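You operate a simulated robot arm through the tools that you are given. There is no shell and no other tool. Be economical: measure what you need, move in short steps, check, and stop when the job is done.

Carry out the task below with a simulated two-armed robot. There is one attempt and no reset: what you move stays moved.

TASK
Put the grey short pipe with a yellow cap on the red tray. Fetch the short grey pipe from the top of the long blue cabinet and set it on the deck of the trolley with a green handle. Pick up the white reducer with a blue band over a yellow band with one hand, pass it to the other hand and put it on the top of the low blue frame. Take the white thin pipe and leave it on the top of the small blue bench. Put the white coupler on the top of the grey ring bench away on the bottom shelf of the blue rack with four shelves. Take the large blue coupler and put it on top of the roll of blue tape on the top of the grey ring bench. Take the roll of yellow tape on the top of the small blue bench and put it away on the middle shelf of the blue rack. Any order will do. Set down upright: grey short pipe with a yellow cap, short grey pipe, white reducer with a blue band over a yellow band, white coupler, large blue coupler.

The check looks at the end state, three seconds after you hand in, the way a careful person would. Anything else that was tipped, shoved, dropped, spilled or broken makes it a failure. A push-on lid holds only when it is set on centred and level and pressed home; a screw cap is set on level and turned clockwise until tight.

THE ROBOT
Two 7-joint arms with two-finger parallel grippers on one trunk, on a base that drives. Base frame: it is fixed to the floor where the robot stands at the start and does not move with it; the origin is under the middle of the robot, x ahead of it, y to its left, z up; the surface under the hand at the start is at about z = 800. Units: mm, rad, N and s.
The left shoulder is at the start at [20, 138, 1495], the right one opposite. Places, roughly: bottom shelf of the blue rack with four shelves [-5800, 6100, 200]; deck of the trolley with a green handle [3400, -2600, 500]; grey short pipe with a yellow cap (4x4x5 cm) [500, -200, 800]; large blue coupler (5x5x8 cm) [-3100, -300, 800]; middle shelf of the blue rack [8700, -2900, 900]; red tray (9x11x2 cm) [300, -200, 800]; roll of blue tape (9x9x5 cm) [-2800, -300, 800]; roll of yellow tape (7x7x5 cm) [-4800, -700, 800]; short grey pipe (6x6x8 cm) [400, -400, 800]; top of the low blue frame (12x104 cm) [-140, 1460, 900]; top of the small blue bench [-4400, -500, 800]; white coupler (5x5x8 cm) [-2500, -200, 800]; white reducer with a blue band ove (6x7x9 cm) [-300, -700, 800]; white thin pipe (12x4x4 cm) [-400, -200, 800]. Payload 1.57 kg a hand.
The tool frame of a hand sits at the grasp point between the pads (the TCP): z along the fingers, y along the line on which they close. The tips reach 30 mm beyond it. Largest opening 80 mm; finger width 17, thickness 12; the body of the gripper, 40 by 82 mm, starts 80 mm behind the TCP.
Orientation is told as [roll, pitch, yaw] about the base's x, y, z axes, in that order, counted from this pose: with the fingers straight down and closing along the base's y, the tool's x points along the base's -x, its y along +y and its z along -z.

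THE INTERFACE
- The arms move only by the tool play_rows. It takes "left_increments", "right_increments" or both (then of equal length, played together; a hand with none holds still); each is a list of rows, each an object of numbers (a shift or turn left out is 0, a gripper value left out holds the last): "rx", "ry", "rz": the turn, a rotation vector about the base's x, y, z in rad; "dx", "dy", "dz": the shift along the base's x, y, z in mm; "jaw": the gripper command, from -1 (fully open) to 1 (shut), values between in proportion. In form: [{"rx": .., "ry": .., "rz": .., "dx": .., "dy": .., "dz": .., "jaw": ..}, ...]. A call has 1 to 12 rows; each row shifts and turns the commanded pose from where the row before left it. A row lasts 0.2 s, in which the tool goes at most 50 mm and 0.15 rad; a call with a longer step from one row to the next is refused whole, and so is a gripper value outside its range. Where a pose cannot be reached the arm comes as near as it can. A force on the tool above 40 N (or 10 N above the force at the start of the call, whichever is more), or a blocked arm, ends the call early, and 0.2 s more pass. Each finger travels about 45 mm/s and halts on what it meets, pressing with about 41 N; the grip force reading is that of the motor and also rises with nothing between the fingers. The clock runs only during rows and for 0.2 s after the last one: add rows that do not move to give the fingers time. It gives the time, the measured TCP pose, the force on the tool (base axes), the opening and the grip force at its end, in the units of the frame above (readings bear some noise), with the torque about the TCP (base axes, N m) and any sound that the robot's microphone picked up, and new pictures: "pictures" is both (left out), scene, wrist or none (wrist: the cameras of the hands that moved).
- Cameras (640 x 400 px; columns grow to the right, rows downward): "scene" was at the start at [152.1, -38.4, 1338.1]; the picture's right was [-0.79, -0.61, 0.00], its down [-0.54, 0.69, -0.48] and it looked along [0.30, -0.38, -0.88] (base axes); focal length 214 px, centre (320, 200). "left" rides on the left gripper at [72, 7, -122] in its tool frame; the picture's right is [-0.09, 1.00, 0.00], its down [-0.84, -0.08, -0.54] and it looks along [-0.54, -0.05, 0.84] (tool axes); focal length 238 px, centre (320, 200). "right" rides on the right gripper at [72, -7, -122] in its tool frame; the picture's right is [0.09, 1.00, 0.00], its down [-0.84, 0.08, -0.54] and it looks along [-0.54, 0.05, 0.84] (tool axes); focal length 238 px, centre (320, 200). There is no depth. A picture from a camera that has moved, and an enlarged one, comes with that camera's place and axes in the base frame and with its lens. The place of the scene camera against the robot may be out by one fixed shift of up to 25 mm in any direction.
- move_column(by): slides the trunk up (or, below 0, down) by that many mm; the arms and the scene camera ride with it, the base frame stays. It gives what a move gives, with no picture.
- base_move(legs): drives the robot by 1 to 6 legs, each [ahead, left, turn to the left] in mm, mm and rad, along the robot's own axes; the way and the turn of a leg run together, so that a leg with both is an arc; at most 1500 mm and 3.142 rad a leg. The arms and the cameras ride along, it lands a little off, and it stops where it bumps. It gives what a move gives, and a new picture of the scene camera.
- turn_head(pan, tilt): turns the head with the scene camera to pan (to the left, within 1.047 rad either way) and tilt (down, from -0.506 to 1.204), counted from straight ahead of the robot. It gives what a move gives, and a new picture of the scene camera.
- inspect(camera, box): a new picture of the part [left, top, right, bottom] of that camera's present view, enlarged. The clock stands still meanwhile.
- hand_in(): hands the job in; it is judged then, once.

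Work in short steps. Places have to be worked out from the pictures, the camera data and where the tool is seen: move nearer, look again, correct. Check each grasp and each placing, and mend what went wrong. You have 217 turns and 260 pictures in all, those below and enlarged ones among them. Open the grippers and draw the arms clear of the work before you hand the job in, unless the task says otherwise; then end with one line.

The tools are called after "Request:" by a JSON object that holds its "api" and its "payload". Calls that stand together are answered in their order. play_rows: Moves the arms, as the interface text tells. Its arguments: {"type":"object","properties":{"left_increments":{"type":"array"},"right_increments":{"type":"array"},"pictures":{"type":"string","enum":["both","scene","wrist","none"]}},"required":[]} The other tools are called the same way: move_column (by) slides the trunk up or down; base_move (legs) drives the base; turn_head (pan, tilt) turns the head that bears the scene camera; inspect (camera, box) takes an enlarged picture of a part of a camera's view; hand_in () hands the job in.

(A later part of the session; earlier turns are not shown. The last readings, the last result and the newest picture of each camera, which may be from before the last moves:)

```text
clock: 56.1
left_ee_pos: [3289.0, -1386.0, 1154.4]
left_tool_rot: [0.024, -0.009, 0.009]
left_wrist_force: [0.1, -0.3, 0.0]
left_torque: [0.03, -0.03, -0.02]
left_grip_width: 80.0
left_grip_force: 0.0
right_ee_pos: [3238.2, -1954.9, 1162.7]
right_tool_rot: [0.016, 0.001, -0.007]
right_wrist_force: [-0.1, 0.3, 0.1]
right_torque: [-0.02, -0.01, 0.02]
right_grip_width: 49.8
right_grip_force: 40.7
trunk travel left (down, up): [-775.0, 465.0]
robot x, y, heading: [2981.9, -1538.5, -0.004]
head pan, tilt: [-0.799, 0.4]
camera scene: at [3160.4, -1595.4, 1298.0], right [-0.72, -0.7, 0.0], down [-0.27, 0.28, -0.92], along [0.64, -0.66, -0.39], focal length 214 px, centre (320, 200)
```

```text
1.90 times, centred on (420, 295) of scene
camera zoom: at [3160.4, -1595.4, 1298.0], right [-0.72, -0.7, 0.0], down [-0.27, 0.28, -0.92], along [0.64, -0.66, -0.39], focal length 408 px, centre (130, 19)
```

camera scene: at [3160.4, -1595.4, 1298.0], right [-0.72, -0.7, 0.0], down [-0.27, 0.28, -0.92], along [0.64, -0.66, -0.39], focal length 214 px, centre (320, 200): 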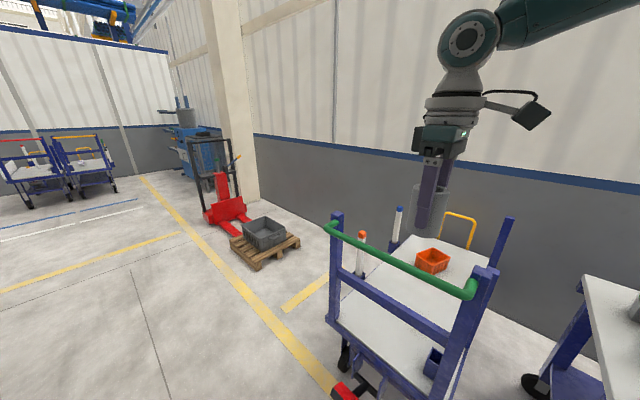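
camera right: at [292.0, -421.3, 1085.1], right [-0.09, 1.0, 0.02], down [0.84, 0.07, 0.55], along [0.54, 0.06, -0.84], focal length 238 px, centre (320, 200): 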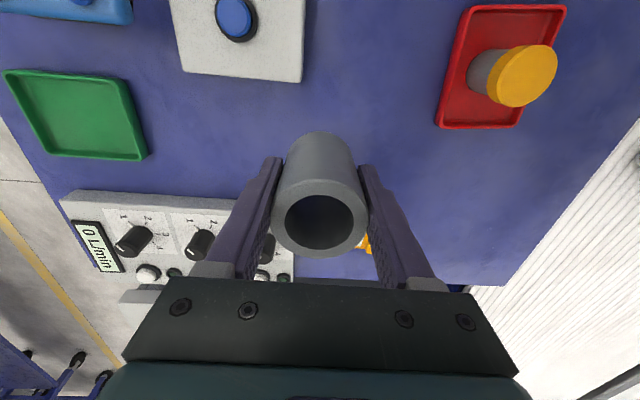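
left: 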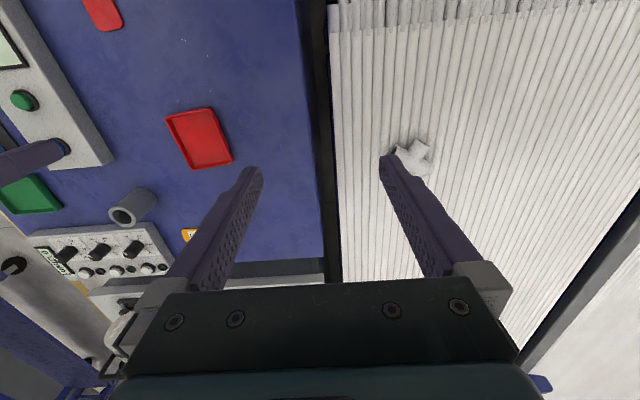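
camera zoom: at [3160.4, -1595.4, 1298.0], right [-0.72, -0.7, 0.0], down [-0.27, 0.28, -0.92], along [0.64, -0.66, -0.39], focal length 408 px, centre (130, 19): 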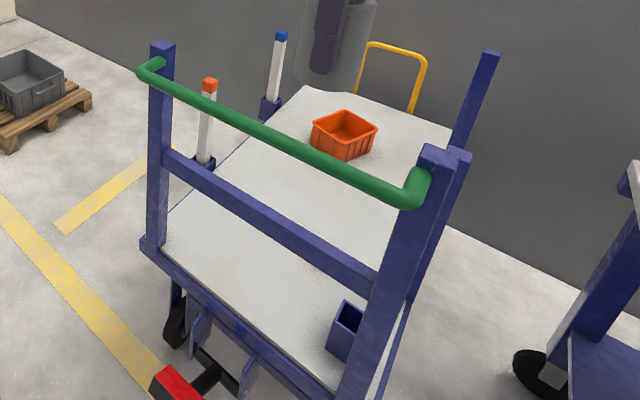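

The deck is open on the far (+x) side between the front post and the short orange-topped post. I first tuck the left hand out to the side and up.

Request:
{"api": "play_rows", "payload": {"left_increments": [{"dx": -10, "dy": 40}, {"dx": -10, "dy": 40}, {"dx": -20, "dy": 40}, {"dx": -20, "dy": 30, "dz": 20}, {"dx": -20, "dy": 20, "dz": 40}, {"dx": -20, "dz": 40}, {"dz": 30}], "pictures": "none"}}

Request:
{"api": "base_move", "payload": {"legs": [[1020, 0, 0], [0, 0, 1.571], [0, 0, 1.571]]}}

```text
clock: 57.7
left_ee_pos: [3146.4, -1222.9, 1233.7]
left_tool_rot: [-0.016, 0.244, 0.016]
left_wrist_force: [-0.1, -0.6, -0.2]
left_torque: [0.0, 0.02, 0.03]
left_grip_width: 80.1
left_grip_force: 0.1
right_ee_pos: [3239.2, -1954.5, 1162.3]
right_tool_rot: [0.016, 0.0, -0.006]
right_wrist_force: [-0.1, -0.4, -1.6]
right_torque: [0.0, 0.04, -0.02]
right_grip_width: 49.7
right_grip_force: 41.1
trunk travel left (down, up): [-775.0, 465.0]
robot x, y, heading: [2984.1, -1539.4, -0.0]
head pan, tilt: [-0.799, 0.4]
stopped in row 7 (left hand): the arm was blocked; the commanded pose is now the measured one
```

```text
clock: 70.6
left_ee_pos: [3841.6, -1862.7, 1233.7]
left_tool_rot: [-0.016, 0.244, -3.137]
left_wrist_force: [-0.1, -0.7, -0.2]
left_torque: [0.0, -0.02, 0.01]
left_grip_width: 80.2
left_grip_force: 0.0
right_ee_pos: [3757.1, -1128.4, 1162.4]
right_tool_rot: [0.016, -0.001, 3.123]
right_wrist_force: [-0.3, -1.0, -1.6]
right_torque: [0.01, 0.02, 0.0]
right_grip_width: 49.8
right_grip_force: 41.1
trunk travel left (down, up): [-775.0, 465.0]
robot x, y, heading: [4009.2, -1544.2, 3.126]
head pan, tilt: [-0.799, 0.4]
camera scene: at [3856.0, -1462.7, 1298.0], right [0.73, 0.69, 0.0], down [0.27, -0.28, -0.92], along [-0.63, 0.67, -0.39], focal length 214 px, centre (320, 200)
```

scene: 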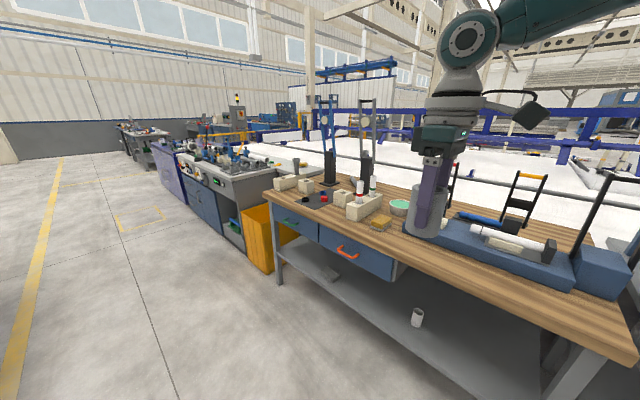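

Turned. I drive left alongside the trolley and look ahead.

Request:
{"api": "turn_head", "payload": {"pan": 0.0, "tilt": 0.7}}

Request:
{"api": "base_move", "payload": {"legs": [[0, 720, 0.016]]}}

```text
clock: 71.8
left_ee_pos: [3841.3, -1863.7, 1234.0]
left_tool_rot: [-0.015, 0.245, -3.138]
left_wrist_force: [0.0, -0.1, 0.6]
left_torque: [0.02, -0.01, -0.02]
left_grip_width: 80.2
left_grip_force: 0.0
right_ee_pos: [3756.9, -1127.5, 1162.6]
right_tool_rot: [0.018, -0.001, 3.124]
right_wrist_force: [-1.0, 0.0, -1.0]
right_torque: [0.02, -0.04, 0.01]
right_grip_width: 49.7
right_grip_force: 40.7
trunk travel left (down, up): [-775.0, 465.0]
robot x, y, heading: [4008.9, -1543.2, 3.127]
head pan, tilt: [0.0, 0.7]
camera scene: at [3834.7, -1528.8, 1271.1], right [0.01, 1.0, 0.0], down [0.64, -0.01, -0.77], along [-0.77, 0.01, -0.64], focal length 214 px, centre (320, 200)
```

scene: 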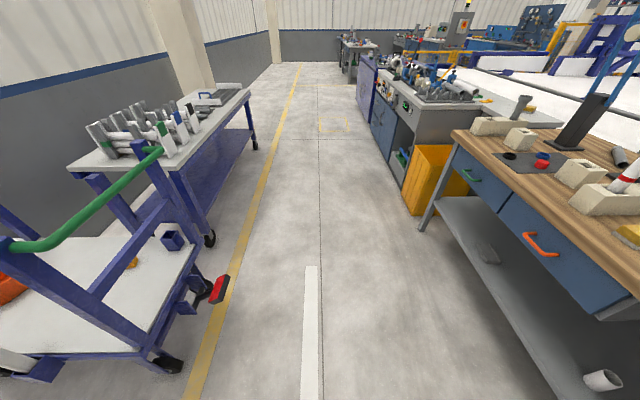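

```text
clock: 75.7
left_ee_pos: [3837.9, -2592.7, 1234.1]
left_tool_rot: [-0.016, 0.244, -3.13]
left_wrist_force: [0.0, 0.1, 0.4]
left_torque: [0.01, -0.01, -0.01]
left_grip_width: 80.2
left_grip_force: 0.0
right_ee_pos: [3747.1, -1859.2, 1161.6]
right_tool_rot: [0.016, -0.001, 3.133]
right_wrist_force: [0.5, -0.9, -0.8]
right_torque: [0.0, 0.01, 0.02]
right_grip_width: 49.7
right_grip_force: 41.4
trunk travel left (down, up): [-775.0, 465.0]
robot x, y, heading: [4000.3, -2271.3, 3.135]
head pan, tilt: [0.0, 0.7]
camera scene: at [3827.9, -2258.7, 1271.1], right [0.0, 1.0, 0.0], down [0.64, 0.0, -0.76], along [-0.76, 0.0, -0.64], focal length 214 px, centre (320, 200)
```

scene: 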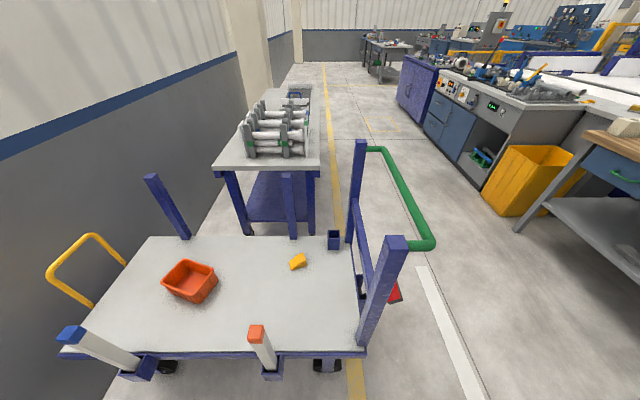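

Clear view: the deck's near edge is at about x=3628, with free space around (3540,-2260). I shift the base closer and bring the right hand in front of its shoulder.

Request:
{"api": "base_move", "payload": {"legs": [[60, 70, 0]]}}

Request:
{"api": "play_rows", "payload": {"right_increments": [{"dy": -42}, {"dy": -42}, {"dy": -42}, {"dy": -42}, {"dy": -42}, {"dy": -42}, {"dy": -42}, {"dy": -30}], "pictures": "none"}}

Request:
{"api": "move_column", "payload": {"by": -400}}

```text
clock: 76.8
left_ee_pos: [3777.3, -2660.9, 1234.9]
left_tool_rot: [-0.016, 0.244, -3.129]
left_wrist_force: [-0.2, 0.1, 0.2]
left_torque: [0.04, 0.02, -0.02]
left_grip_width: 79.8
left_grip_force: 0.0
right_ee_pos: [3686.4, -1927.7, 1162.5]
right_tool_rot: [0.016, 0.0, 3.132]
right_wrist_force: [0.6, -0.5, -0.5]
right_torque: [0.03, 0.01, 0.02]
right_grip_width: 49.9
right_grip_force: 41.3
trunk travel left (down, up): [-775.0, 465.0]
robot x, y, heading: [3942.7, -2340.7, 3.138]
head pan, tilt: [0.0, 0.7]
camera scene: at [3767.1, -2327.4, 1271.1], right [0.01, 1.0, 0.0], down [0.64, 0.0, -0.76], along [-0.76, 0.0, -0.64], focal length 214 px, centre (320, 200)
```

scene: 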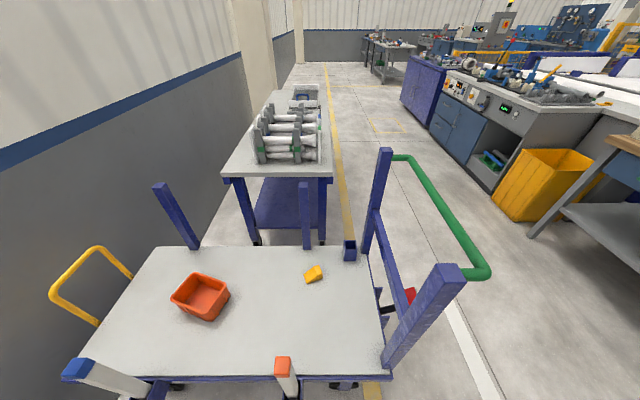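

```text
clock: 77.8
left_ee_pos: [3776.4, -2661.2, 1233.1]
left_tool_rot: [-0.016, 0.243, -3.129]
left_wrist_force: [-0.4, -0.1, 0.0]
left_torque: [0.01, 0.03, -0.02]
left_grip_width: 80.0
left_grip_force: 0.0
right_ee_pos: [3696.2, -2083.8, 1151.1]
right_tool_rot: [0.22, 0.014, 2.991]
right_wrist_force: [0.7, 0.4, -1.0]
right_torque: [0.0, -0.02, -0.01]
right_grip_width: 49.7
right_grip_force: 41.0
trunk travel left (down, up): [-775.0, 465.0]
robot x, y, heading: [3939.7, -2338.3, 3.136]
head pan, tilt: [0.0, 0.7]
stopped in row 4 (right hand): the arm was blocked; the commanded pose is now the measured one
```

```text
clock: 81.6
left_ee_pos: [3776.8, -2660.6, 834.4]
left_tool_rot: [-0.016, 0.245, -3.132]
left_wrist_force: [0.2, 1.3, 0.0]
left_torque: [0.03, -0.01, -0.01]
left_grip_width: 79.9
left_grip_force: 0.0
right_ee_pos: [3697.1, -2085.5, 750.6]
right_tool_rot: [0.22, 0.012, 2.992]
right_wrist_force: [0.5, -0.1, -0.3]
right_torque: [0.01, 0.01, 0.02]
right_grip_width: 49.8
right_grip_force: 41.5
trunk travel left (down, up): [-375.0, 865.0]
robot x, y, heading: [3941.3, -2342.6, 3.131]
head pan, tilt: [0.0, 0.7]
```

The arm was blocked partway and the tool tilted. I go on at this lower height: straighten the tool and move left in small steps, with pictures.

Request:
{"api": "play_rows", "payload": {"right_increments": [{"rx": 0.072, "ry": -0.011, "rz": 0.048, "dy": -15}, {"rx": 0.072, "ry": -0.011, "rz": 0.048, "dy": -15}, {"rx": 0.072, "ry": -0.011, "rz": 0.048, "dy": -15}, {}], "pictures": "both"}}

```text
clock: 82.1
left_ee_pos: [3777.3, -2660.2, 833.9]
left_tool_rot: [-0.018, 0.244, -3.129]
left_wrist_force: [0.2, 0.5, 0.7]
left_torque: [-0.01, -0.02, 0.0]
left_grip_width: 80.1
left_grip_force: 0.1
right_ee_pos: [3701.3, -2113.9, 744.6]
right_tool_rot: [0.304, 0.045, 2.895]
right_wrist_force: [0.3, -0.4, -1.0]
right_torque: [0.01, 0.01, 0.02]
right_grip_width: 49.7
right_grip_force: 41.0
trunk travel left (down, up): [-375.0, 865.0]
robot x, y, heading: [3939.8, -2341.7, 3.134]
head pan, tilt: [0.0, 0.7]
stopped in row 2 (right hand): the arm was blocked; the commanded pose is now the measured one
camera scene: at [3767.1, -2327.4, 871.1], right [0.01, 1.0, 0.0], down [0.64, 0.0, -0.76], along [-0.76, 0.0, -0.64], focal length 214 px, centre (320, 200)
camera right: at [3775.8, -2089.3, 862.4], right [-0.16, -0.94, 0.3], down [-0.81, 0.3, 0.5], along [-0.56, -0.17, -0.81], focal length 238 px, centre (320, 200)
```

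scene: 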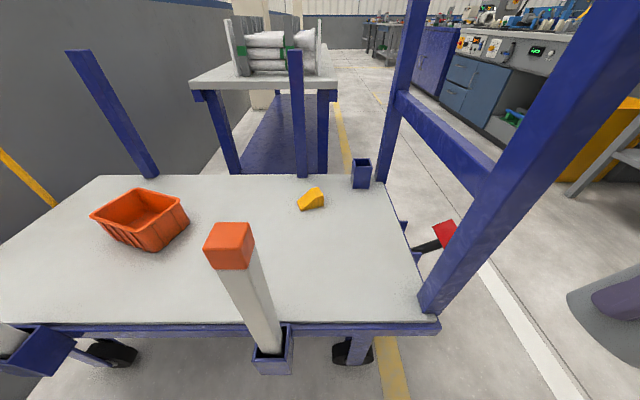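
right: 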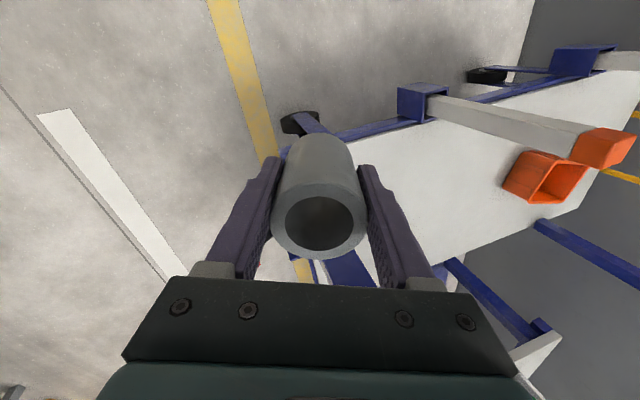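

The arm is folded too tightly. I back the base 150 mm, then extend the hand forward and straighten it there.

Request:
{"api": "base_move", "payload": {"legs": [[-170, 0, 0]]}}

Request:
{"api": "play_rows", "payload": {"right_increments": [{"dx": -40}, {"dx": -40}, {"dx": -40, "rx": 0.05, "ry": -0.02, "rz": 0.06}, {"rx": 0.08, "ry": -0.02, "rz": 0.06}, {"rx": 0.08, "ry": -0.02, "rz": 0.06}, {"rx": 0.08, "rz": 0.06}, {}], "pictures": "wrist"}}

```text
clock: 83.6
left_ee_pos: [3948.0, -2661.8, 833.1]
left_tool_rot: [-0.015, 0.245, -3.133]
left_wrist_force: [0.4, 1.0, 0.0]
left_torque: [-0.01, -0.01, -0.01]
left_grip_width: 80.3
left_grip_force: 0.1
right_ee_pos: [3872.6, -2116.2, 745.9]
right_tool_rot: [0.303, 0.043, 2.894]
right_wrist_force: [-0.9, -0.2, -0.4]
right_torque: [-0.05, 0.0, 0.01]
right_grip_width: 49.8
right_grip_force: 40.8
trunk travel left (down, up): [-375.0, 865.0]
robot x, y, heading: [4111.8, -2340.6, 3.136]
head pan, tilt: [0.0, 0.7]
camera scene: at [3938.3, -2328.3, 871.0], right [0.01, 1.0, 0.0], down [0.64, 0.0, -0.76], along [-0.76, 0.01, -0.64], focal length 214 px, centre (320, 200)
```

scene: 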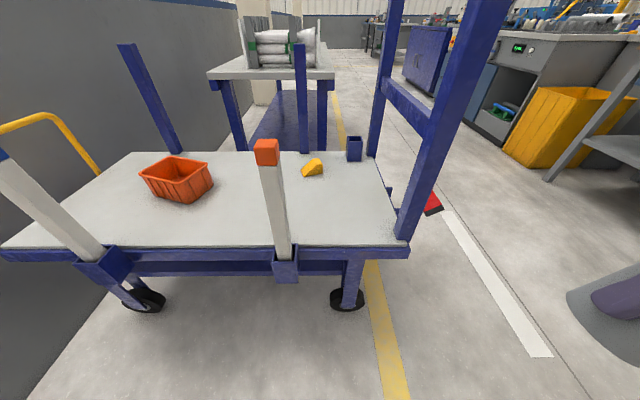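

```text
clock: 84.0
left_ee_pos: [3947.4, -2662.8, 832.5]
left_tool_rot: [-0.017, 0.244, -3.132]
left_wrist_force: [0.8, -0.2, 0.5]
left_torque: [0.03, 0.02, -0.02]
left_grip_width: 80.0
left_grip_force: 0.1
right_ee_pos: [3829.8, -2107.2, 739.8]
right_tool_rot: [0.437, 0.091, 2.734]
right_wrist_force: [0.5, -0.5, -0.6]
right_torque: [-0.02, 0.02, -0.01]
right_grip_width: 49.8
right_grip_force: 41.2
trunk travel left (down, up): [-375.0, 865.0]
robot x, y, heading: [4111.8, -2342.9, 3.137]
head pan, tilt: [0.0, 0.7]
stopped in row 2 (right hand): the arm was blocked; the commanded pose is now the measured one
camera right: at [3908.3, -2079.3, 853.7], right [-0.31, -0.85, 0.43], down [-0.74, 0.5, 0.45], along [-0.59, -0.18, -0.79], focal length 238 px, centre (320, 200)
```

right: 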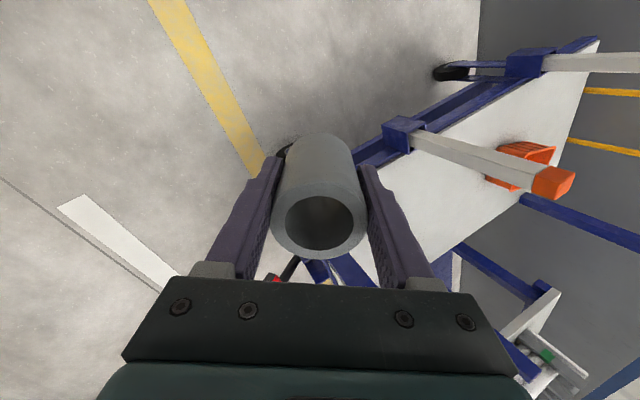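

Forward worsens it; a joint is at its limit. I go back outward to the side, where the pose was sound, straightening on the way.

Request:
{"api": "play_rows", "payload": {"right_increments": [{"dy": 40, "dx": 5}, {"dy": 40, "rx": 0.087, "ry": -0.018, "rz": 0.08}, {"dy": 40, "rx": 0.087, "ry": -0.018, "rz": 0.08}, {"dy": 40, "rx": 0.087, "ry": -0.018, "rz": 0.08}, {"dy": 20, "rx": 0.087, "ry": -0.018, "rz": 0.08}, {"rx": 0.087, "ry": -0.018, "rz": 0.08}, {}], "pictures": "none"}}

```text
clock: 85.7
left_ee_pos: [3948.3, -2662.2, 833.3]
left_tool_rot: [-0.016, 0.243, -3.133]
left_wrist_force: [-0.2, -0.3, 0.3]
left_torque: [-0.01, -0.03, 0.01]
left_grip_width: 80.1
left_grip_force: 0.0
right_ee_pos: [3850.8, -1931.3, 723.8]
right_tool_rot: [0.068, 0.09, 3.041]
right_wrist_force: [-0.2, -0.3, -0.7]
right_torque: [-0.03, 0.0, 0.0]
right_grip_width: 49.6
right_grip_force: 41.0
trunk travel left (down, up): [-375.0, 865.0]
robot x, y, heading: [4108.1, -2343.4, 3.136]
head pan, tilt: [0.0, 0.7]
```

Better. Now forward and down to a more open arm posture, finishing the straightening.

Request:
{"api": "play_rows", "payload": {"right_increments": [{"dz": -30, "dx": -20, "rx": 0.03, "ry": 0.03, "rz": 0.03}, {"dz": -30, "dx": -20, "rx": 0.03, "ry": 0.03, "rz": 0.03}, {"dz": -30, "dx": -20, "rx": 0.02, "ry": 0.03, "rz": 0.035}, {}, {}], "pictures": "none"}}

```text
clock: 86.1
left_ee_pos: [3946.4, -2662.6, 834.5]
left_tool_rot: [-0.016, 0.244, -3.131]
left_wrist_force: [-0.6, -0.5, -0.8]
left_torque: [0.0, -0.02, 0.01]
left_grip_width: 80.0
left_grip_force: 0.0
right_ee_pos: [3839.0, -1921.5, 690.1]
right_tool_rot: [0.053, 0.049, 3.012]
right_wrist_force: [-1.0, 0.0, -1.3]
right_torque: [0.03, -0.03, 0.01]
right_grip_width: 49.7
right_grip_force: 41.0
trunk travel left (down, up): [-375.0, 865.0]
robot x, y, heading: [4109.4, -2340.9, 3.136]
head pan, tilt: [0.0, 0.7]
stopped in row 2 (right hand): the arm was blocked; the commanded pose is now the measured one
```

Still blocked. I look at the right arm itself.

Request:
{"api": "turn_head", "payload": {"pan": -1.047, "tilt": 0.3}}

```text
clock: 87.4
left_ee_pos: [3946.3, -2660.8, 832.4]
left_tool_rot: [-0.016, 0.246, -3.134]
left_wrist_force: [-1.1, 0.1, 0.1]
left_torque: [0.0, 0.01, 0.0]
left_grip_width: 80.2
left_grip_force: 0.1
right_ee_pos: [3838.5, -1920.9, 690.4]
right_tool_rot: [0.054, 0.048, 3.014]
right_wrist_force: [-1.0, 0.5, -1.0]
right_torque: [0.01, 0.0, 0.03]
right_grip_width: 49.5
right_grip_force: 41.1
trunk travel left (down, up): [-375.0, 865.0]
robot x, y, heading: [4111.3, -2342.9, 3.132]
head pan, tilt: [-1.047, 0.3]
camera scene: at [3976.7, -2247.8, 907.2], right [0.87, 0.49, 0.0], down [0.15, -0.26, -0.96], along [-0.47, 0.83, -0.3], focal length 214 px, centre (320, 200)
```

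scene: 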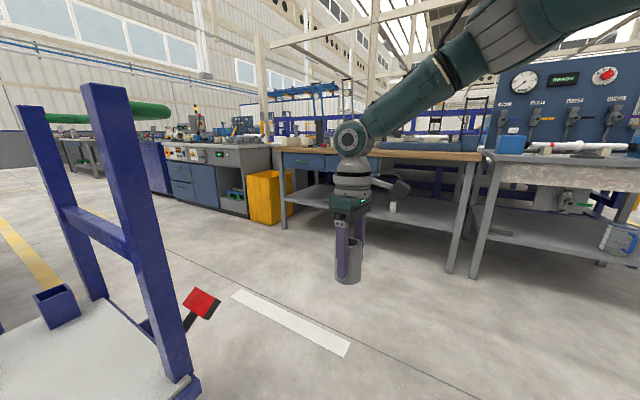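

The elbow is out to the right and up; nothing touches. It is likely a wrist limit, so I let the hand's yaw turn freely (the pipe is round) while moving forward and in.

Request:
{"api": "play_rows", "payload": {"right_increments": [{"rz": -0.1}, {"rz": -0.1, "rx": 0.02, "ry": 0.03}, {"rz": -0.1, "rx": 0.02, "ry": 0.03}, {"dx": -20, "rz": -0.1}, {"dx": -20, "dy": -10}, {"dx": -20, "dy": -10}, {}], "pictures": "none"}}

```text
clock: 88.9
left_ee_pos: [3947.5, -2661.7, 834.1]
left_tool_rot: [-0.016, 0.244, -3.131]
left_wrist_force: [0.0, 0.3, -0.1]
left_torque: [0.01, 0.02, -0.02]
left_grip_width: 80.0
left_grip_force: 0.1
right_ee_pos: [3807.2, -1919.5, 675.5]
right_tool_rot: [0.075, 0.015, 2.485]
right_wrist_force: [-0.3, -0.5, -0.7]
right_torque: [0.0, 0.0, 0.02]
right_grip_width: 49.7
right_grip_force: 41.0
trunk travel left (down, up): [-375.0, 865.0]
robot x, y, heading: [4110.3, -2341.8, 3.138]
head pan, tilt: [-1.047, 0.3]
stopped in row 7 (right hand): the arm was blocked; the commanded pose is now the measured one
```

I see: the wrist has an outer limit of about 425 and an inner one of about 250 mm from the shoulder. I go to the middle of that range and straighten there.

Request:
{"api": "play_rows", "payload": {"right_increments": [{"dy": -25, "rz": 0.1}, {"dy": -25, "rz": 0.1, "rx": 0.02}, {"dy": -25, "rz": 0.1, "rx": 0.02}, {"dy": -25, "rz": 0.1, "rx": 0.02}, {"dy": -25, "rz": 0.1}, {"dy": -20, "rz": 0.1}, {"rz": 0.05}, {}], "pictures": "none"}}

```text
clock: 89.9
left_ee_pos: [3946.6, -2662.1, 833.4]
left_tool_rot: [-0.016, 0.245, -3.13]
left_wrist_force: [0.8, -0.3, 0.5]
left_torque: [0.03, 0.0, 0.0]
left_grip_width: 80.2
left_grip_force: 0.0
right_ee_pos: [3843.2, -1985.5, 652.6]
right_tool_rot: [0.082, 0.053, 2.666]
right_wrist_force: [0.6, 0.6, -1.3]
right_torque: [0.03, -0.03, 0.0]
right_grip_width: 49.7
right_grip_force: 41.3
trunk travel left (down, up): [-375.0, 865.0]
robot x, y, heading: [4109.4, -2341.5, 3.134]
head pan, tilt: [-1.047, 0.3]
stopped in row 4 (right hand): the arm was blocked; the commanded pose is now the measured one
```

Movement still deviates. I look up at the elbow.

Request:
{"api": "turn_head", "payload": {"pan": -1.047, "tilt": -0.4}}

```text
clock: 91.0
left_ee_pos: [3947.1, -2663.0, 833.4]
left_tool_rot: [-0.016, 0.246, -3.132]
left_wrist_force: [0.2, 0.1, -0.6]
left_torque: [0.01, 0.0, 0.01]
left_grip_width: 80.1
left_grip_force: 0.1
right_ee_pos: [3841.4, -1984.4, 653.1]
right_tool_rot: [0.083, 0.051, 2.663]
right_wrist_force: [-0.7, -0.2, -1.3]
right_torque: [0.01, -0.01, 0.03]
right_grip_width: 49.7
right_grip_force: 40.7
trunk travel left (down, up): [-375.0, 865.0]
robot x, y, heading: [4112.2, -2341.0, 3.137]
head pan, tilt: [-1.047, -0.4]
camera scene: at [3986.7, -2265.2, 967.9], right [0.87, 0.49, 0.0], down [-0.19, 0.34, -0.92], along [-0.45, 0.8, 0.39], focal length 214 px, centre (320, 200)
```

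scene: 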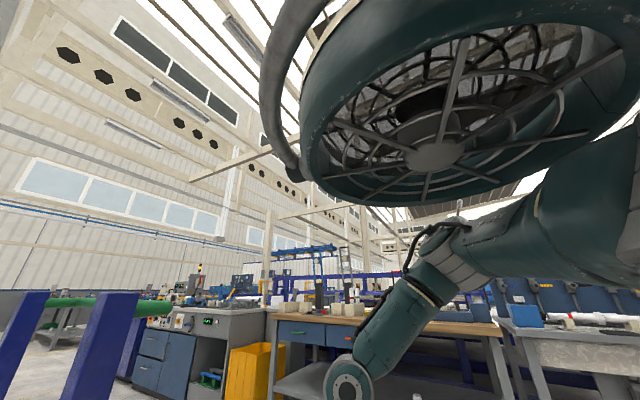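

The head has a broad hood, with the upper arm right beside it. I test a plain downward move, to see how the arm responds.

Request:
{"api": "play_rows", "payload": {"right_increments": [{"dz": -20}, {"dz": -20}, {"dz": -20}, {}], "pictures": "none"}}

```text
clock: 91.5
left_ee_pos: [3946.7, -2662.5, 833.6]
left_tool_rot: [-0.015, 0.245, -3.131]
left_wrist_force: [0.5, 0.0, 0.6]
left_torque: [0.02, -0.02, 0.01]
left_grip_width: 80.0
left_grip_force: 0.0
right_ee_pos: [3867.4, -1973.0, 619.8]
right_tool_rot: [0.137, 0.088, 2.518]
right_wrist_force: [-0.9, 0.7, -0.6]
right_torque: [0.01, -0.01, 0.04]
right_grip_width: 49.7
right_grip_force: 40.5
right hand out of reach, approached as far as the arm can: row 2
trunk travel left (down, up): [-375.0, 865.0]
robot x, y, heading: [4114.6, -2340.3, 3.133]
head pan, tilt: [-1.047, -0.4]
stopped in row 2 (right hand): the arm was blocked; the commanded pose is now the measured one
```

Down is worse. I try up instead.

Request:
{"api": "play_rows", "payload": {"right_increments": [{"dz": 30}, {"dz": 40}, {"dz": 40}, {"dz": 40}, {}], "pictures": "none"}}

```text
clock: 92.9
left_ee_pos: [3946.0, -2663.1, 833.9]
left_tool_rot: [-0.016, 0.244, -3.132]
left_wrist_force: [-0.5, -0.3, 0.3]
left_torque: [0.02, 0.0, 0.0]
left_grip_width: 79.7
left_grip_force: 0.0
right_ee_pos: [3867.7, -1997.4, 756.3]
right_tool_rot: [0.207, 0.144, 2.528]
right_wrist_force: [0.8, -0.9, -0.8]
right_torque: [0.0, -0.03, 0.01]
right_grip_width: 49.6
right_grip_force: 40.9
trunk travel left (down, up): [-375.0, 865.0]
robot x, y, heading: [4107.1, -2341.4, 3.139]
head pan, tilt: [-1.047, -0.4]
stopped in row 5 (right hand): the arm was blocked; the commanded pose is now the measured one
```

Up works. I now only rotate to upright here.

Request:
{"api": "play_rows", "payload": {"right_increments": [{"rx": 0.08}, {"rx": 0.08}, {"rx": 0.08}, {"rz": 0.1}, {"rz": 0.1}, {"rz": 0.1}, {}], "pictures": "none"}}

```text
clock: 94.5
left_ee_pos: [3947.3, -2662.9, 833.5]
left_tool_rot: [-0.016, 0.247, -3.133]
left_wrist_force: [0.1, -0.5, 0.3]
left_torque: [0.0, 0.02, 0.02]
left_grip_width: 80.0
left_grip_force: 0.0
right_ee_pos: [3867.3, -1996.0, 756.1]
right_tool_rot: [0.008, 0.001, 2.815]
right_wrist_force: [0.9, -0.3, -0.9]
right_torque: [0.0, 0.0, 0.02]
right_grip_width: 49.7
right_grip_force: 40.3
trunk travel left (down, up): [-375.0, 865.0]
robot x, y, heading: [4111.4, -2344.3, 3.137]
head pan, tilt: [-1.047, -0.4]
```

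Unstuck and upright. I finish the yaw and go forward carefully.

Request:
{"api": "play_rows", "payload": {"right_increments": [{"rz": 0.1}, {"rz": 0.1}, {"rz": 0.1}, {"dx": -20, "dy": -10}, {"dx": -20, "dy": -10}, {"dx": -20, "dy": -10}, {}], "pictures": "none"}}

```text
clock: 96.1
left_ee_pos: [3946.5, -2663.1, 832.8]
left_tool_rot: [-0.015, 0.246, -3.132]
left_wrist_force: [0.8, -1.2, -0.5]
left_torque: [0.01, -0.01, -0.01]
left_grip_width: 79.9
left_grip_force: 0.0
right_ee_pos: [3807.7, -2025.1, 756.4]
right_tool_rot: [0.011, 0.004, 3.113]
right_wrist_force: [0.3, 0.5, -1.1]
right_torque: [0.02, -0.04, -0.02]
right_grip_width: 49.6
right_grip_force: 40.7
trunk travel left (down, up): [-375.0, 865.0]
robot x, y, heading: [4108.7, -2342.6, 3.131]
head pan, tilt: [-1.047, -0.4]
```

All good. Further forward and inward.

Request:
{"api": "play_rows", "payload": {"right_increments": [{"dx": -20, "dy": -10}, {"dx": -20, "dy": -15}, {"dx": -10, "dy": -25}, {"dx": -10, "dy": -25}, {"dy": -25}, {"dy": -20}, {}], "pictures": "none"}}

```text
clock: 97.7
left_ee_pos: [3947.1, -2661.4, 833.7]
left_tool_rot: [-0.017, 0.244, -3.133]
left_wrist_force: [-0.4, 0.8, -0.2]
left_torque: [0.0, -0.01, 0.02]
left_grip_width: 79.9
left_grip_force: 0.0
right_ee_pos: [3747.2, -2145.0, 755.7]
right_tool_rot: [0.008, 0.002, 3.112]
right_wrist_force: [-0.2, -0.6, -0.6]
right_torque: [0.0, -0.02, 0.01]
right_grip_width: 50.1
right_grip_force: 41.3
trunk travel left (down, up): [-375.0, 865.0]
robot x, y, heading: [4109.9, -2341.9, 3.131]
head pan, tilt: [-1.047, -0.4]
```

Good posture. I now drive left and forward so the hand comes over the deck.

Request:
{"api": "base_move", "payload": {"legs": [[0, 112, 0], [185, 0, 0]]}}

Request:
{"api": "turn_head", "payload": {"pan": -0.3, "tilt": 0.8}}

```text
clock: 100.0
left_ee_pos: [3762.4, -2772.8, 834.2]
left_tool_rot: [-0.015, 0.243, -3.133]
left_wrist_force: [-0.2, 0.8, 0.3]
left_torque: [0.02, -0.01, 0.0]
left_grip_width: 79.8
left_grip_force: 0.0
right_ee_pos: [3562.8, -2253.9, 757.0]
right_tool_rot: [0.008, 0.001, 3.113]
right_wrist_force: [-0.3, -0.8, -1.4]
right_torque: [-0.01, -0.02, 0.03]
right_grip_width: 49.3
right_grip_force: 40.7
trunk travel left (down, up): [-375.0, 865.0]
robot x, y, heading: [3927.5, -2450.7, 3.136]
head pan, tilt: [-1.047, -0.4]
camera scene: at [3801.8, -2374.9, 968.1], right [0.87, 0.49, 0.0], down [-0.19, 0.34, -0.92], along [-0.45, 0.8, 0.39], focal length 214 px, centre (320, 200)
```

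scene: 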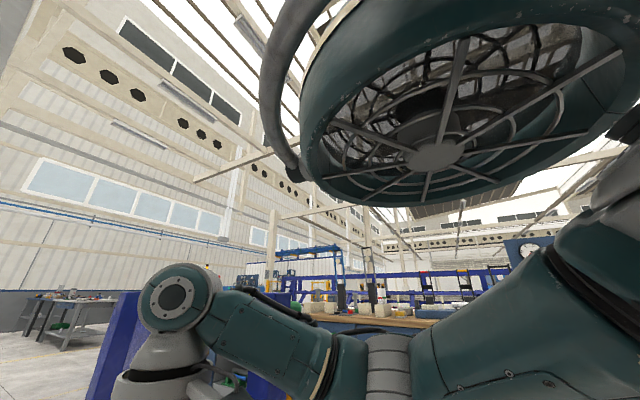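

```text
clock: 101.4
left_ee_pos: [3761.1, -2773.5, 833.4]
left_tool_rot: [-0.015, 0.246, -3.133]
left_wrist_force: [0.3, 0.0, 0.8]
left_torque: [-0.04, 0.0, -0.04]
left_grip_width: 80.3
left_grip_force: 0.1
right_ee_pos: [3562.8, -2254.5, 756.6]
right_tool_rot: [0.008, 0.003, 3.115]
right_wrist_force: [1.1, 0.1, -1.6]
right_torque: [-0.01, -0.03, -0.02]
right_grip_width: 49.6
right_grip_force: 41.1
trunk travel left (down, up): [-375.0, 865.0]
robot x, y, heading: [3926.9, -2451.6, 3.132]
head pan, tilt: [-0.3, 0.799]
camera scene: at [3761.3, -2414.0, 862.9], right [0.3, 0.95, 0.0], down [0.68, -0.22, -0.7], along [-0.66, 0.21, -0.72], focal length 214 px, centre (320, 200)
```

scene: 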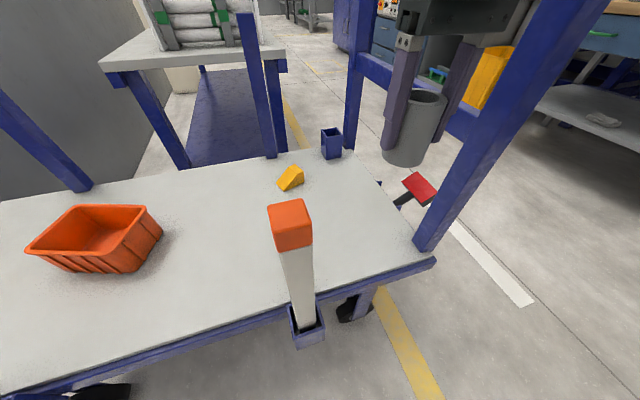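

The pipe hangs over the free corner of the deck (deck z≈500). I lower the trunk by 190.

Request:
{"api": "move_column", "payload": {"by": -190}}

Request:
{"api": "play_rows", "payload": {"right_increments": [{"dx": -15}, {}], "pictures": "both"}}

```text
clock: 103.5
left_ee_pos: [3762.7, -2770.9, 642.6]
left_tool_rot: [-0.017, 0.244, -3.13]
left_wrist_force: [-0.2, -1.4, 1.0]
left_torque: [0.0, -0.01, -0.02]
left_grip_width: 79.9
left_grip_force: 0.1
right_ee_pos: [3562.9, -2254.3, 566.2]
right_tool_rot: [0.009, 0.004, 3.114]
right_wrist_force: [0.0, -0.2, -0.4]
right_torque: [0.0, -0.02, -0.01]
right_grip_width: 49.5
right_grip_force: 41.2
trunk travel left (down, up): [-185.0, 1055.0]
robot x, y, heading: [3929.0, -2449.5, 3.133]
head pan, tilt: [-0.3, 0.799]
```

```text
clock: 104.1
left_ee_pos: [3762.2, -2772.5, 643.6]
left_tool_rot: [-0.015, 0.247, -3.133]
left_wrist_force: [-1.0, -0.3, 0.2]
left_torque: [0.0, -0.01, -0.04]
left_grip_width: 80.4
left_grip_force: 0.0
right_ee_pos: [3548.4, -2253.3, 566.4]
right_tool_rot: [0.01, 0.004, 3.112]
right_wrist_force: [0.6, 0.1, -0.7]
right_torque: [-0.02, -0.02, -0.01]
right_grip_width: 49.7
right_grip_force: 41.8
trunk travel left (down, up): [-185.0, 1055.0]
robot x, y, heading: [3927.1, -2453.8, 3.134]
head pan, tilt: [-0.3, 0.799]
camera scene: at [3761.7, -2414.0, 672.8], right [0.3, 0.95, 0.0], down [0.68, -0.22, -0.7], along [-0.66, 0.21, -0.72], focal length 214 px, centre (320, 200)
camera right: at [3619.3, -2248.7, 688.3], right [0.06, -1.0, 0.01], down [-0.84, -0.05, 0.54], along [-0.54, -0.04, -0.84], focal length 238 px, centre (320, 200)
```

scene: 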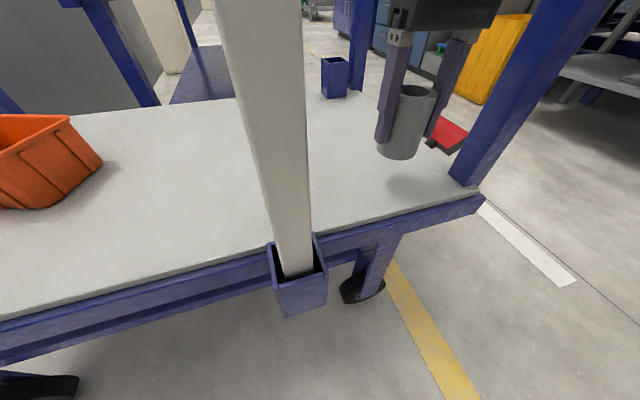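
right: 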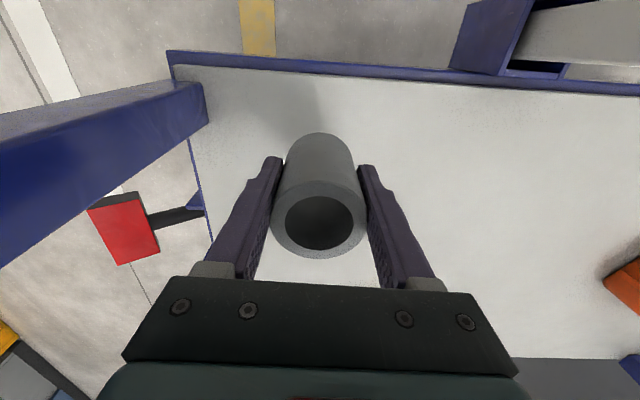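

The pipe hovers above the white deck. I lower it gently until contact.

Request:
{"api": "play_rows", "payload": {"right_increments": [{"dz": -6}, {"dz": -5}, {"dz": -3}, {}], "pictures": "scene"}}

```text
clock: 105.1
left_ee_pos: [3762.5, -2771.9, 643.0]
left_tool_rot: [-0.017, 0.245, -3.132]
left_wrist_force: [0.3, -0.4, -0.1]
left_torque: [0.0, 0.03, -0.02]
left_grip_width: 79.9
left_grip_force: 0.0
right_ee_pos: [3549.1, -2254.1, 552.2]
right_tool_rot: [0.01, 0.001, 3.111]
right_wrist_force: [-0.8, 0.9, -1.2]
right_torque: [0.02, -0.01, 0.01]
right_grip_width: 49.6
right_grip_force: 41.3
trunk travel left (down, up): [-185.0, 1055.0]
robot x, y, heading: [3924.9, -2452.2, 3.135]
head pan, tilt: [-0.3, 0.799]
camera scene: at [3761.3, -2414.0, 672.9], right [0.3, 0.95, 0.0], down [0.68, -0.22, -0.7], along [-0.66, 0.21, -0.72], focal length 214 px, centre (320, 200)
```

scene: 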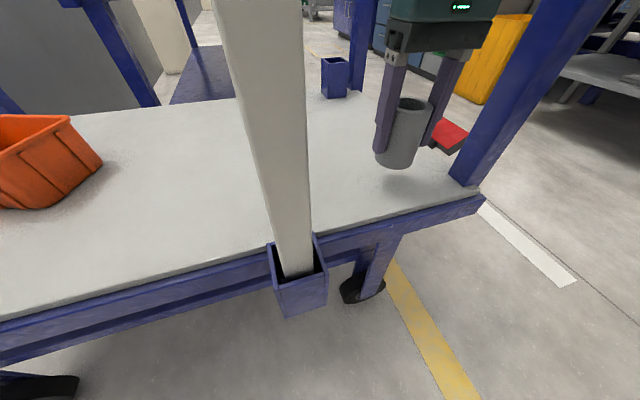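

Still a little gap under it. I go on in 3 mm steps until the force rises.

Request:
{"api": "play_rows", "payload": {"right_increments": [{"dz": -3}, {"dz": -3}, {"dz": -3}, {"dz": -3}, {}], "pictures": "scene"}}

```text
clock: 106.3
left_ee_pos: [3761.3, -2771.8, 643.2]
left_tool_rot: [-0.015, 0.247, -3.133]
left_wrist_force: [0.6, 0.2, 0.0]
left_torque: [0.0, -0.03, 0.04]
left_grip_width: 79.8
left_grip_force: 0.0
right_ee_pos: [3548.3, -2255.3, 541.0]
right_tool_rot: [0.01, 0.004, 3.112]
right_wrist_force: [-0.5, 0.6, 0.5]
right_torque: [0.02, -0.02, -0.02]
right_grip_width: 49.8
right_grip_force: 41.1
trunk travel left (down, up): [-185.0, 1055.0]
robot x, y, heading: [3925.5, -2456.3, 3.133]
head pan, tilt: [-0.3, 0.799]
camera scene: at [3761.3, -2414.0, 672.9], right [0.3, 0.95, 0.0], down [0.68, -0.22, -0.7], along [-0.66, 0.21, -0.72], focal length 214 px, centre (320, 200)
```

scene: 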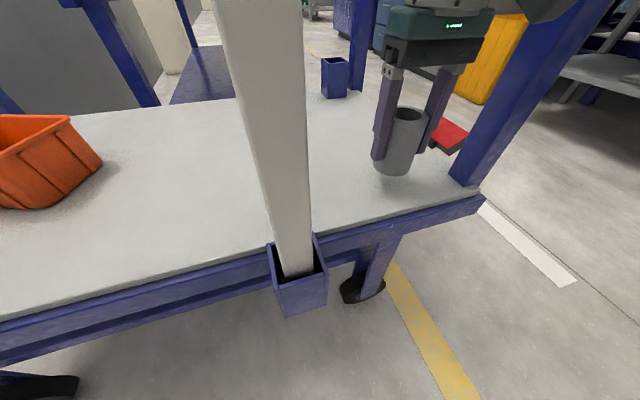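

Request:
{"api": "play_rows", "payload": {"right_increments": [{"dz": -2}, {"dz": -2}, {"dz": -2}, {}], "pictures": "none"}}

Request:
{"api": "inspect", "payload": {"camera": "scene", "box": [340, 80, 500, 220]}}

```text
clock: 107.3
left_ee_pos: [3761.2, -2772.2, 644.4]
left_tool_rot: [-0.016, 0.244, -3.133]
left_wrist_force: [0.1, 1.0, 0.5]
left_torque: [0.02, -0.01, -0.03]
left_grip_width: 80.0
left_grip_force: 0.1
right_ee_pos: [3547.4, -2253.8, 534.6]
right_tool_rot: [0.009, 0.003, 3.112]
right_wrist_force: [-0.6, 0.3, -1.3]
right_torque: [0.0, 0.0, -0.05]
right_grip_width: 49.5
right_grip_force: 41.3
trunk travel left (down, up): [-185.0, 1055.0]
robot x, y, heading: [3924.2, -2454.9, 3.135]
head pan, tilt: [-0.3, 0.799]
```

```text
2.86 times, centred on (420, 150) of scene
camera zoom: at [3761.3, -2414.1, 672.9], right [0.3, 0.95, 0.0], down [0.68, -0.22, -0.7], along [-0.66, 0.21, -0.72], focal length 613 px, centre (34, 343)
```

zoom: 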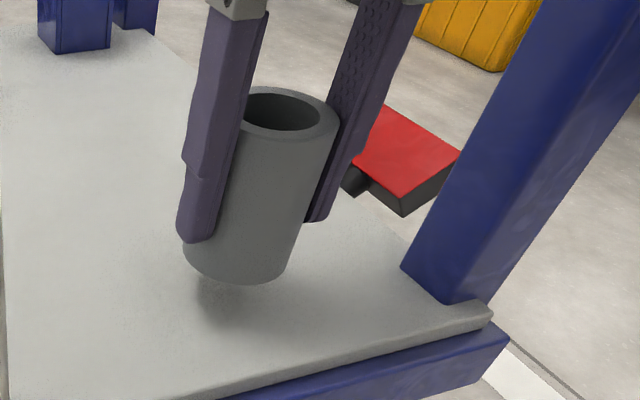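

Still a gap. More small steps.

Request:
{"api": "play_rows", "payload": {"right_increments": [{"dz": -2.5}, {"dz": -2.5}, {"dz": -2.5}, {"dz": -2.5}, {}], "pictures": "none"}}

Request:
{"api": "inspect", "payload": {"camera": "scene", "box": [340, 80, 500, 220]}}

```text
clock: 108.5
left_ee_pos: [3761.6, -2771.6, 644.0]
left_tool_rot: [-0.018, 0.245, -3.133]
left_wrist_force: [-0.1, 0.4, -0.2]
left_torque: [0.02, 0.01, -0.02]
left_grip_width: 80.3
left_grip_force: 0.0
right_ee_pos: [3548.2, -2254.1, 524.6]
right_tool_rot: [0.009, 0.003, 3.112]
right_wrist_force: [-0.5, -0.1, -1.4]
right_torque: [0.0, -0.01, 0.0]
right_grip_width: 49.5
right_grip_force: 40.8
trunk travel left (down, up): [-185.0, 1055.0]
robot x, y, heading: [3926.9, -2452.7, 3.137]
head pan, tilt: [-0.3, 0.799]
```

```text
2.86 times, centred on (420, 150) of scene
camera zoom: at [3761.3, -2414.0, 672.9], right [0.3, 0.95, 0.0], down [0.68, -0.22, -0.7], along [-0.66, 0.21, -0.72], focal length 613 px, centre (34, 343)
```

zoom: 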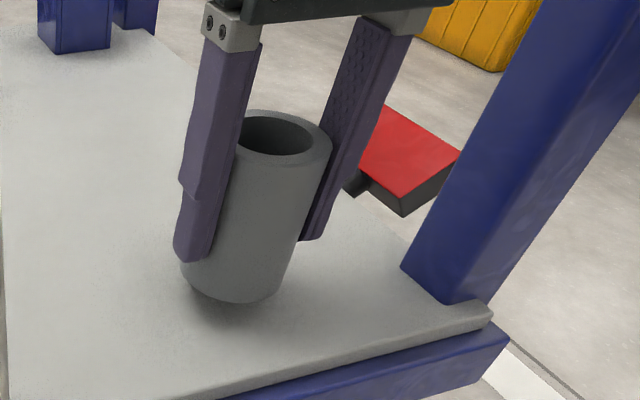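

Very close now; I continue down in 1.5 mm steps.

Request:
{"api": "play_rows", "payload": {"right_increments": [{"dz": -1.5}, {"dz": -1.5}, {"dz": -1.5}, {"dz": -1.5}, {}], "pictures": "none"}}

Request:
{"api": "inspect", "payload": {"camera": "scene", "box": [340, 80, 500, 220]}}

```text
clock: 109.7
left_ee_pos: [3762.1, -2773.0, 643.0]
left_tool_rot: [-0.017, 0.246, -3.133]
left_wrist_force: [0.4, 0.0, 1.0]
left_torque: [-0.01, 0.0, -0.02]
left_grip_width: 80.1
left_grip_force: 0.2
right_ee_pos: [3548.4, -2254.1, 518.2]
right_tool_rot: [0.009, 0.006, 3.114]
right_wrist_force: [0.5, 0.2, -1.4]
right_torque: [0.04, -0.03, -0.03]
right_grip_width: 49.7
right_grip_force: 41.2
trunk travel left (down, up): [-185.0, 1055.0]
robot x, y, heading: [3925.6, -2451.9, 3.126]
head pan, tilt: [-0.3, 0.799]
```

```text
2.86 times, centred on (420, 150) of scene
camera zoom: at [3761.3, -2414.0, 672.9], right [0.3, 0.95, 0.0], down [0.68, -0.22, -0.7], along [-0.66, 0.21, -0.72], focal length 613 px, centre (34, 343)
```

zoom: 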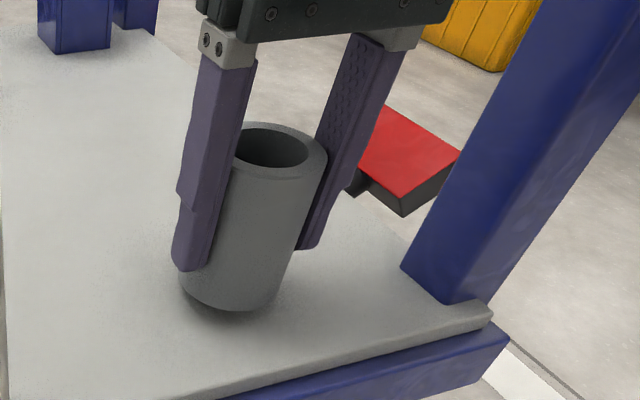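

Request:
{"api": "play_rows", "payload": {"right_increments": [{"dz": -1.5}, {"dz": -1.5}, {"dz": -1.5}, {"dz": -1.5}, {}], "pictures": "none"}}

```text
clock: 110.9
left_ee_pos: [3762.8, -2771.4, 643.4]
left_tool_rot: [-0.015, 0.245, -3.135]
left_wrist_force: [0.9, 0.6, -0.5]
left_torque: [0.0, 0.0, 0.03]
left_grip_width: 80.0
left_grip_force: 0.0
right_ee_pos: [3548.2, -2254.6, 512.1]
right_tool_rot: [0.008, 0.004, 3.114]
right_wrist_force: [1.0, -0.5, -0.4]
right_torque: [-0.03, 0.02, -0.01]
right_grip_width: 49.9
right_grip_force: 41.2
trunk travel left (down, up): [-185.0, 1055.0]
robot x, y, heading: [3925.1, -2451.9, 3.135]
head pan, tilt: [-0.3, 0.799]
```

Request:
{"api": "play_rows", "payload": {"right_increments": [{"dz": -1.5}, {"dz": -1.5}, {"dz": -1.5}, {}], "pictures": "none"}}

Request:
{"api": "inspect", "payload": {"camera": "scene", "box": [340, 80, 500, 220]}}

```text
clock: 111.9
left_ee_pos: [3761.9, -2771.0, 643.5]
left_tool_rot: [-0.017, 0.245, -3.133]
left_wrist_force: [0.6, -0.4, 0.0]
left_torque: [-0.01, -0.04, -0.04]
left_grip_width: 79.9
left_grip_force: 0.1
right_ee_pos: [3548.2, -2253.5, 509.2]
right_tool_rot: [0.011, 0.001, 3.114]
right_wrist_force: [8.3, -2.6, 25.6]
right_torque: [0.45, -0.08, -0.12]
right_grip_width: 49.7
right_grip_force: 40.8
trunk travel left (down, up): [-185.0, 1055.0]
robot x, y, heading: [3927.3, -2451.5, 3.132]
head pan, tilt: [-0.3, 0.799]
```

```text
2.86 times, centred on (420, 150) of scene
camera zoom: at [3761.5, -2413.7, 673.3], right [0.3, 0.95, 0.0], down [0.68, -0.22, -0.7], along [-0.66, 0.21, -0.72], focal length 613 px, centre (34, 343)
```

zoom: 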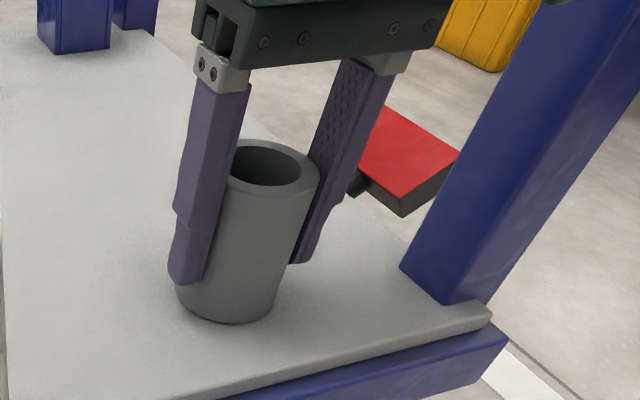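

Contact. I relieve 1 mm, open, and rise.

Request:
{"api": "play_rows", "payload": {"right_increments": [{"dz": 1}, {"jaw": -1}, {}, {}, {"dz": 20}, {"dz": 40}, {"dz": 40}, {}], "pictures": "scene"}}

```text
clock: 113.7
left_ee_pos: [3761.5, -2772.0, 642.8]
left_tool_rot: [-0.015, 0.246, -3.132]
left_wrist_force: [0.5, 0.2, 0.4]
left_torque: [-0.02, -0.01, 0.02]
left_grip_width: 79.9
left_grip_force: 0.2
right_ee_pos: [3548.8, -2254.5, 607.8]
right_tool_rot: [0.008, 0.002, 3.114]
right_wrist_force: [0.1, 0.1, 0.2]
right_torque: [0.0, -0.02, 0.03]
right_grip_width: 80.1
right_grip_force: 0.2
trunk travel left (down, up): [-185.0, 1055.0]
robot x, y, heading: [3923.7, -2454.2, 3.138]
head pan, tilt: [-0.3, 0.799]
camera scene: at [3761.5, -2414.4, 672.8], right [0.3, 0.95, 0.0], down [0.68, -0.22, -0.7], along [-0.66, 0.21, -0.72], focal length 214 px, centre (320, 200)
```

scene: 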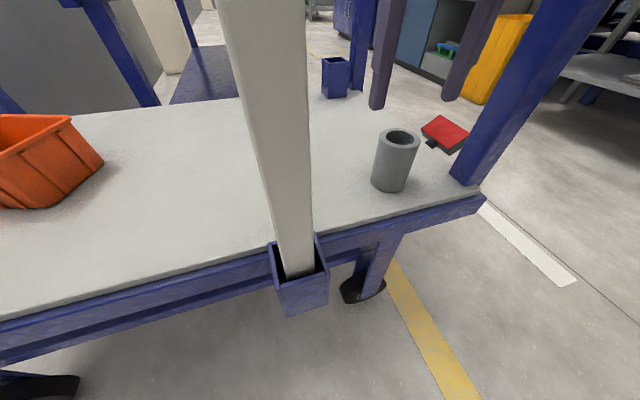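

The pipe stands on the deck. I raise the trunk, back out and drive back along the aisle toward the blue cabinet.

Request:
{"api": "move_column", "payload": {"by": 590}}

Request:
{"api": "turn_head", "payload": {"pan": -0.5, "tilt": 0.5}}

Request:
{"api": "base_move", "payload": {"legs": [[-200, 0, 0], [0, -950, 0], [1500, 0, 0], [1500, 0, 0], [1000, 0, 0]]}}

```text
refused: 590 is not a number from -400 to 400
```

```text
clock: 114.5
left_ee_pos: [3761.7, -2770.8, 643.4]
left_tool_rot: [-0.015, 0.244, -3.134]
left_wrist_force: [-0.4, 0.1, -0.5]
left_torque: [0.0, 0.0, -0.01]
left_grip_width: 80.1
left_grip_force: 0.0
right_ee_pos: [3548.6, -2255.2, 608.7]
right_tool_rot: [0.009, 0.005, 3.115]
right_wrist_force: [0.0, 0.2, 0.7]
right_torque: [0.01, 0.04, -0.04]
right_grip_width: 80.0
right_grip_force: 0.1
trunk travel left (down, up): [-185.0, 1055.0]
robot x, y, heading: [3923.1, -2454.9, 3.131]
head pan, tilt: [-0.499, 0.499]
camera scene: at [3758.6, -2394.3, 698.8], right [0.49, 0.87, 0.0], down [0.42, -0.23, -0.88], along [-0.77, 0.43, -0.48], focal length 214 px, centre (320, 200)
```

scene: 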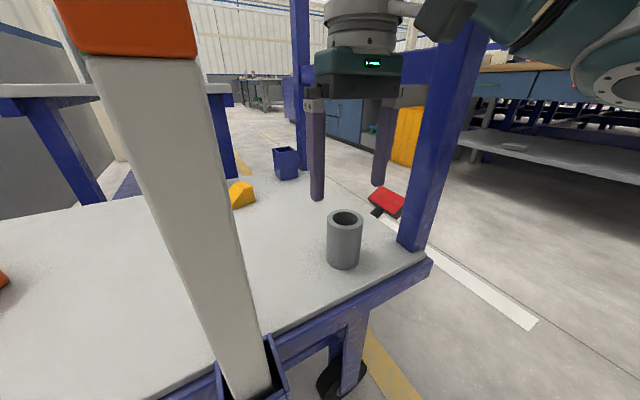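

```text
clock: 139.7
left_ee_pos: [-99.9, -1861.2, 643.6]
left_tool_rot: [-0.016, 0.246, -3.119]
left_wrist_force: [1.0, 0.1, 0.2]
left_torque: [-0.02, 0.01, 0.0]
left_grip_width: 79.9
left_grip_force: 0.1
right_ee_pos: [-320.1, -1346.4, 608.6]
right_tool_rot: [0.008, 0.004, 3.127]
right_wrist_force: [-0.1, 0.6, 0.4]
right_torque: [0.02, 0.01, -0.01]
right_grip_width: 80.0
right_grip_force: 0.0
trunk travel left (down, up): [-185.0, 1055.0]
robot x, y, heading: [62.4, -1538.4, -3.137]
head pan, tilt: [-0.499, 0.499]
camera scene: at [-107.6, -1483.7, 698.8], right [0.47, 0.88, 0.0], down [0.42, -0.23, -0.88], along [-0.77, 0.42, -0.48], focal length 214 px, centre (320, 200)
```

scene: 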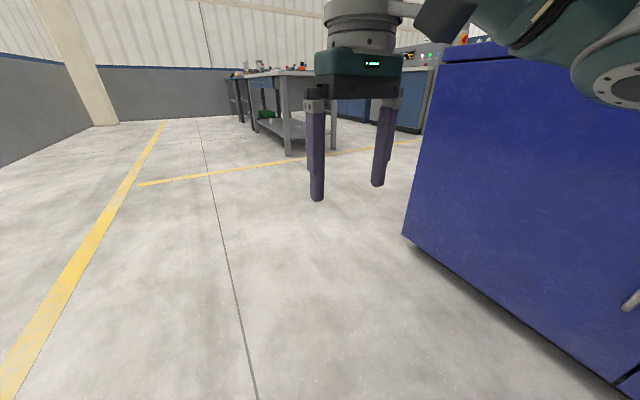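

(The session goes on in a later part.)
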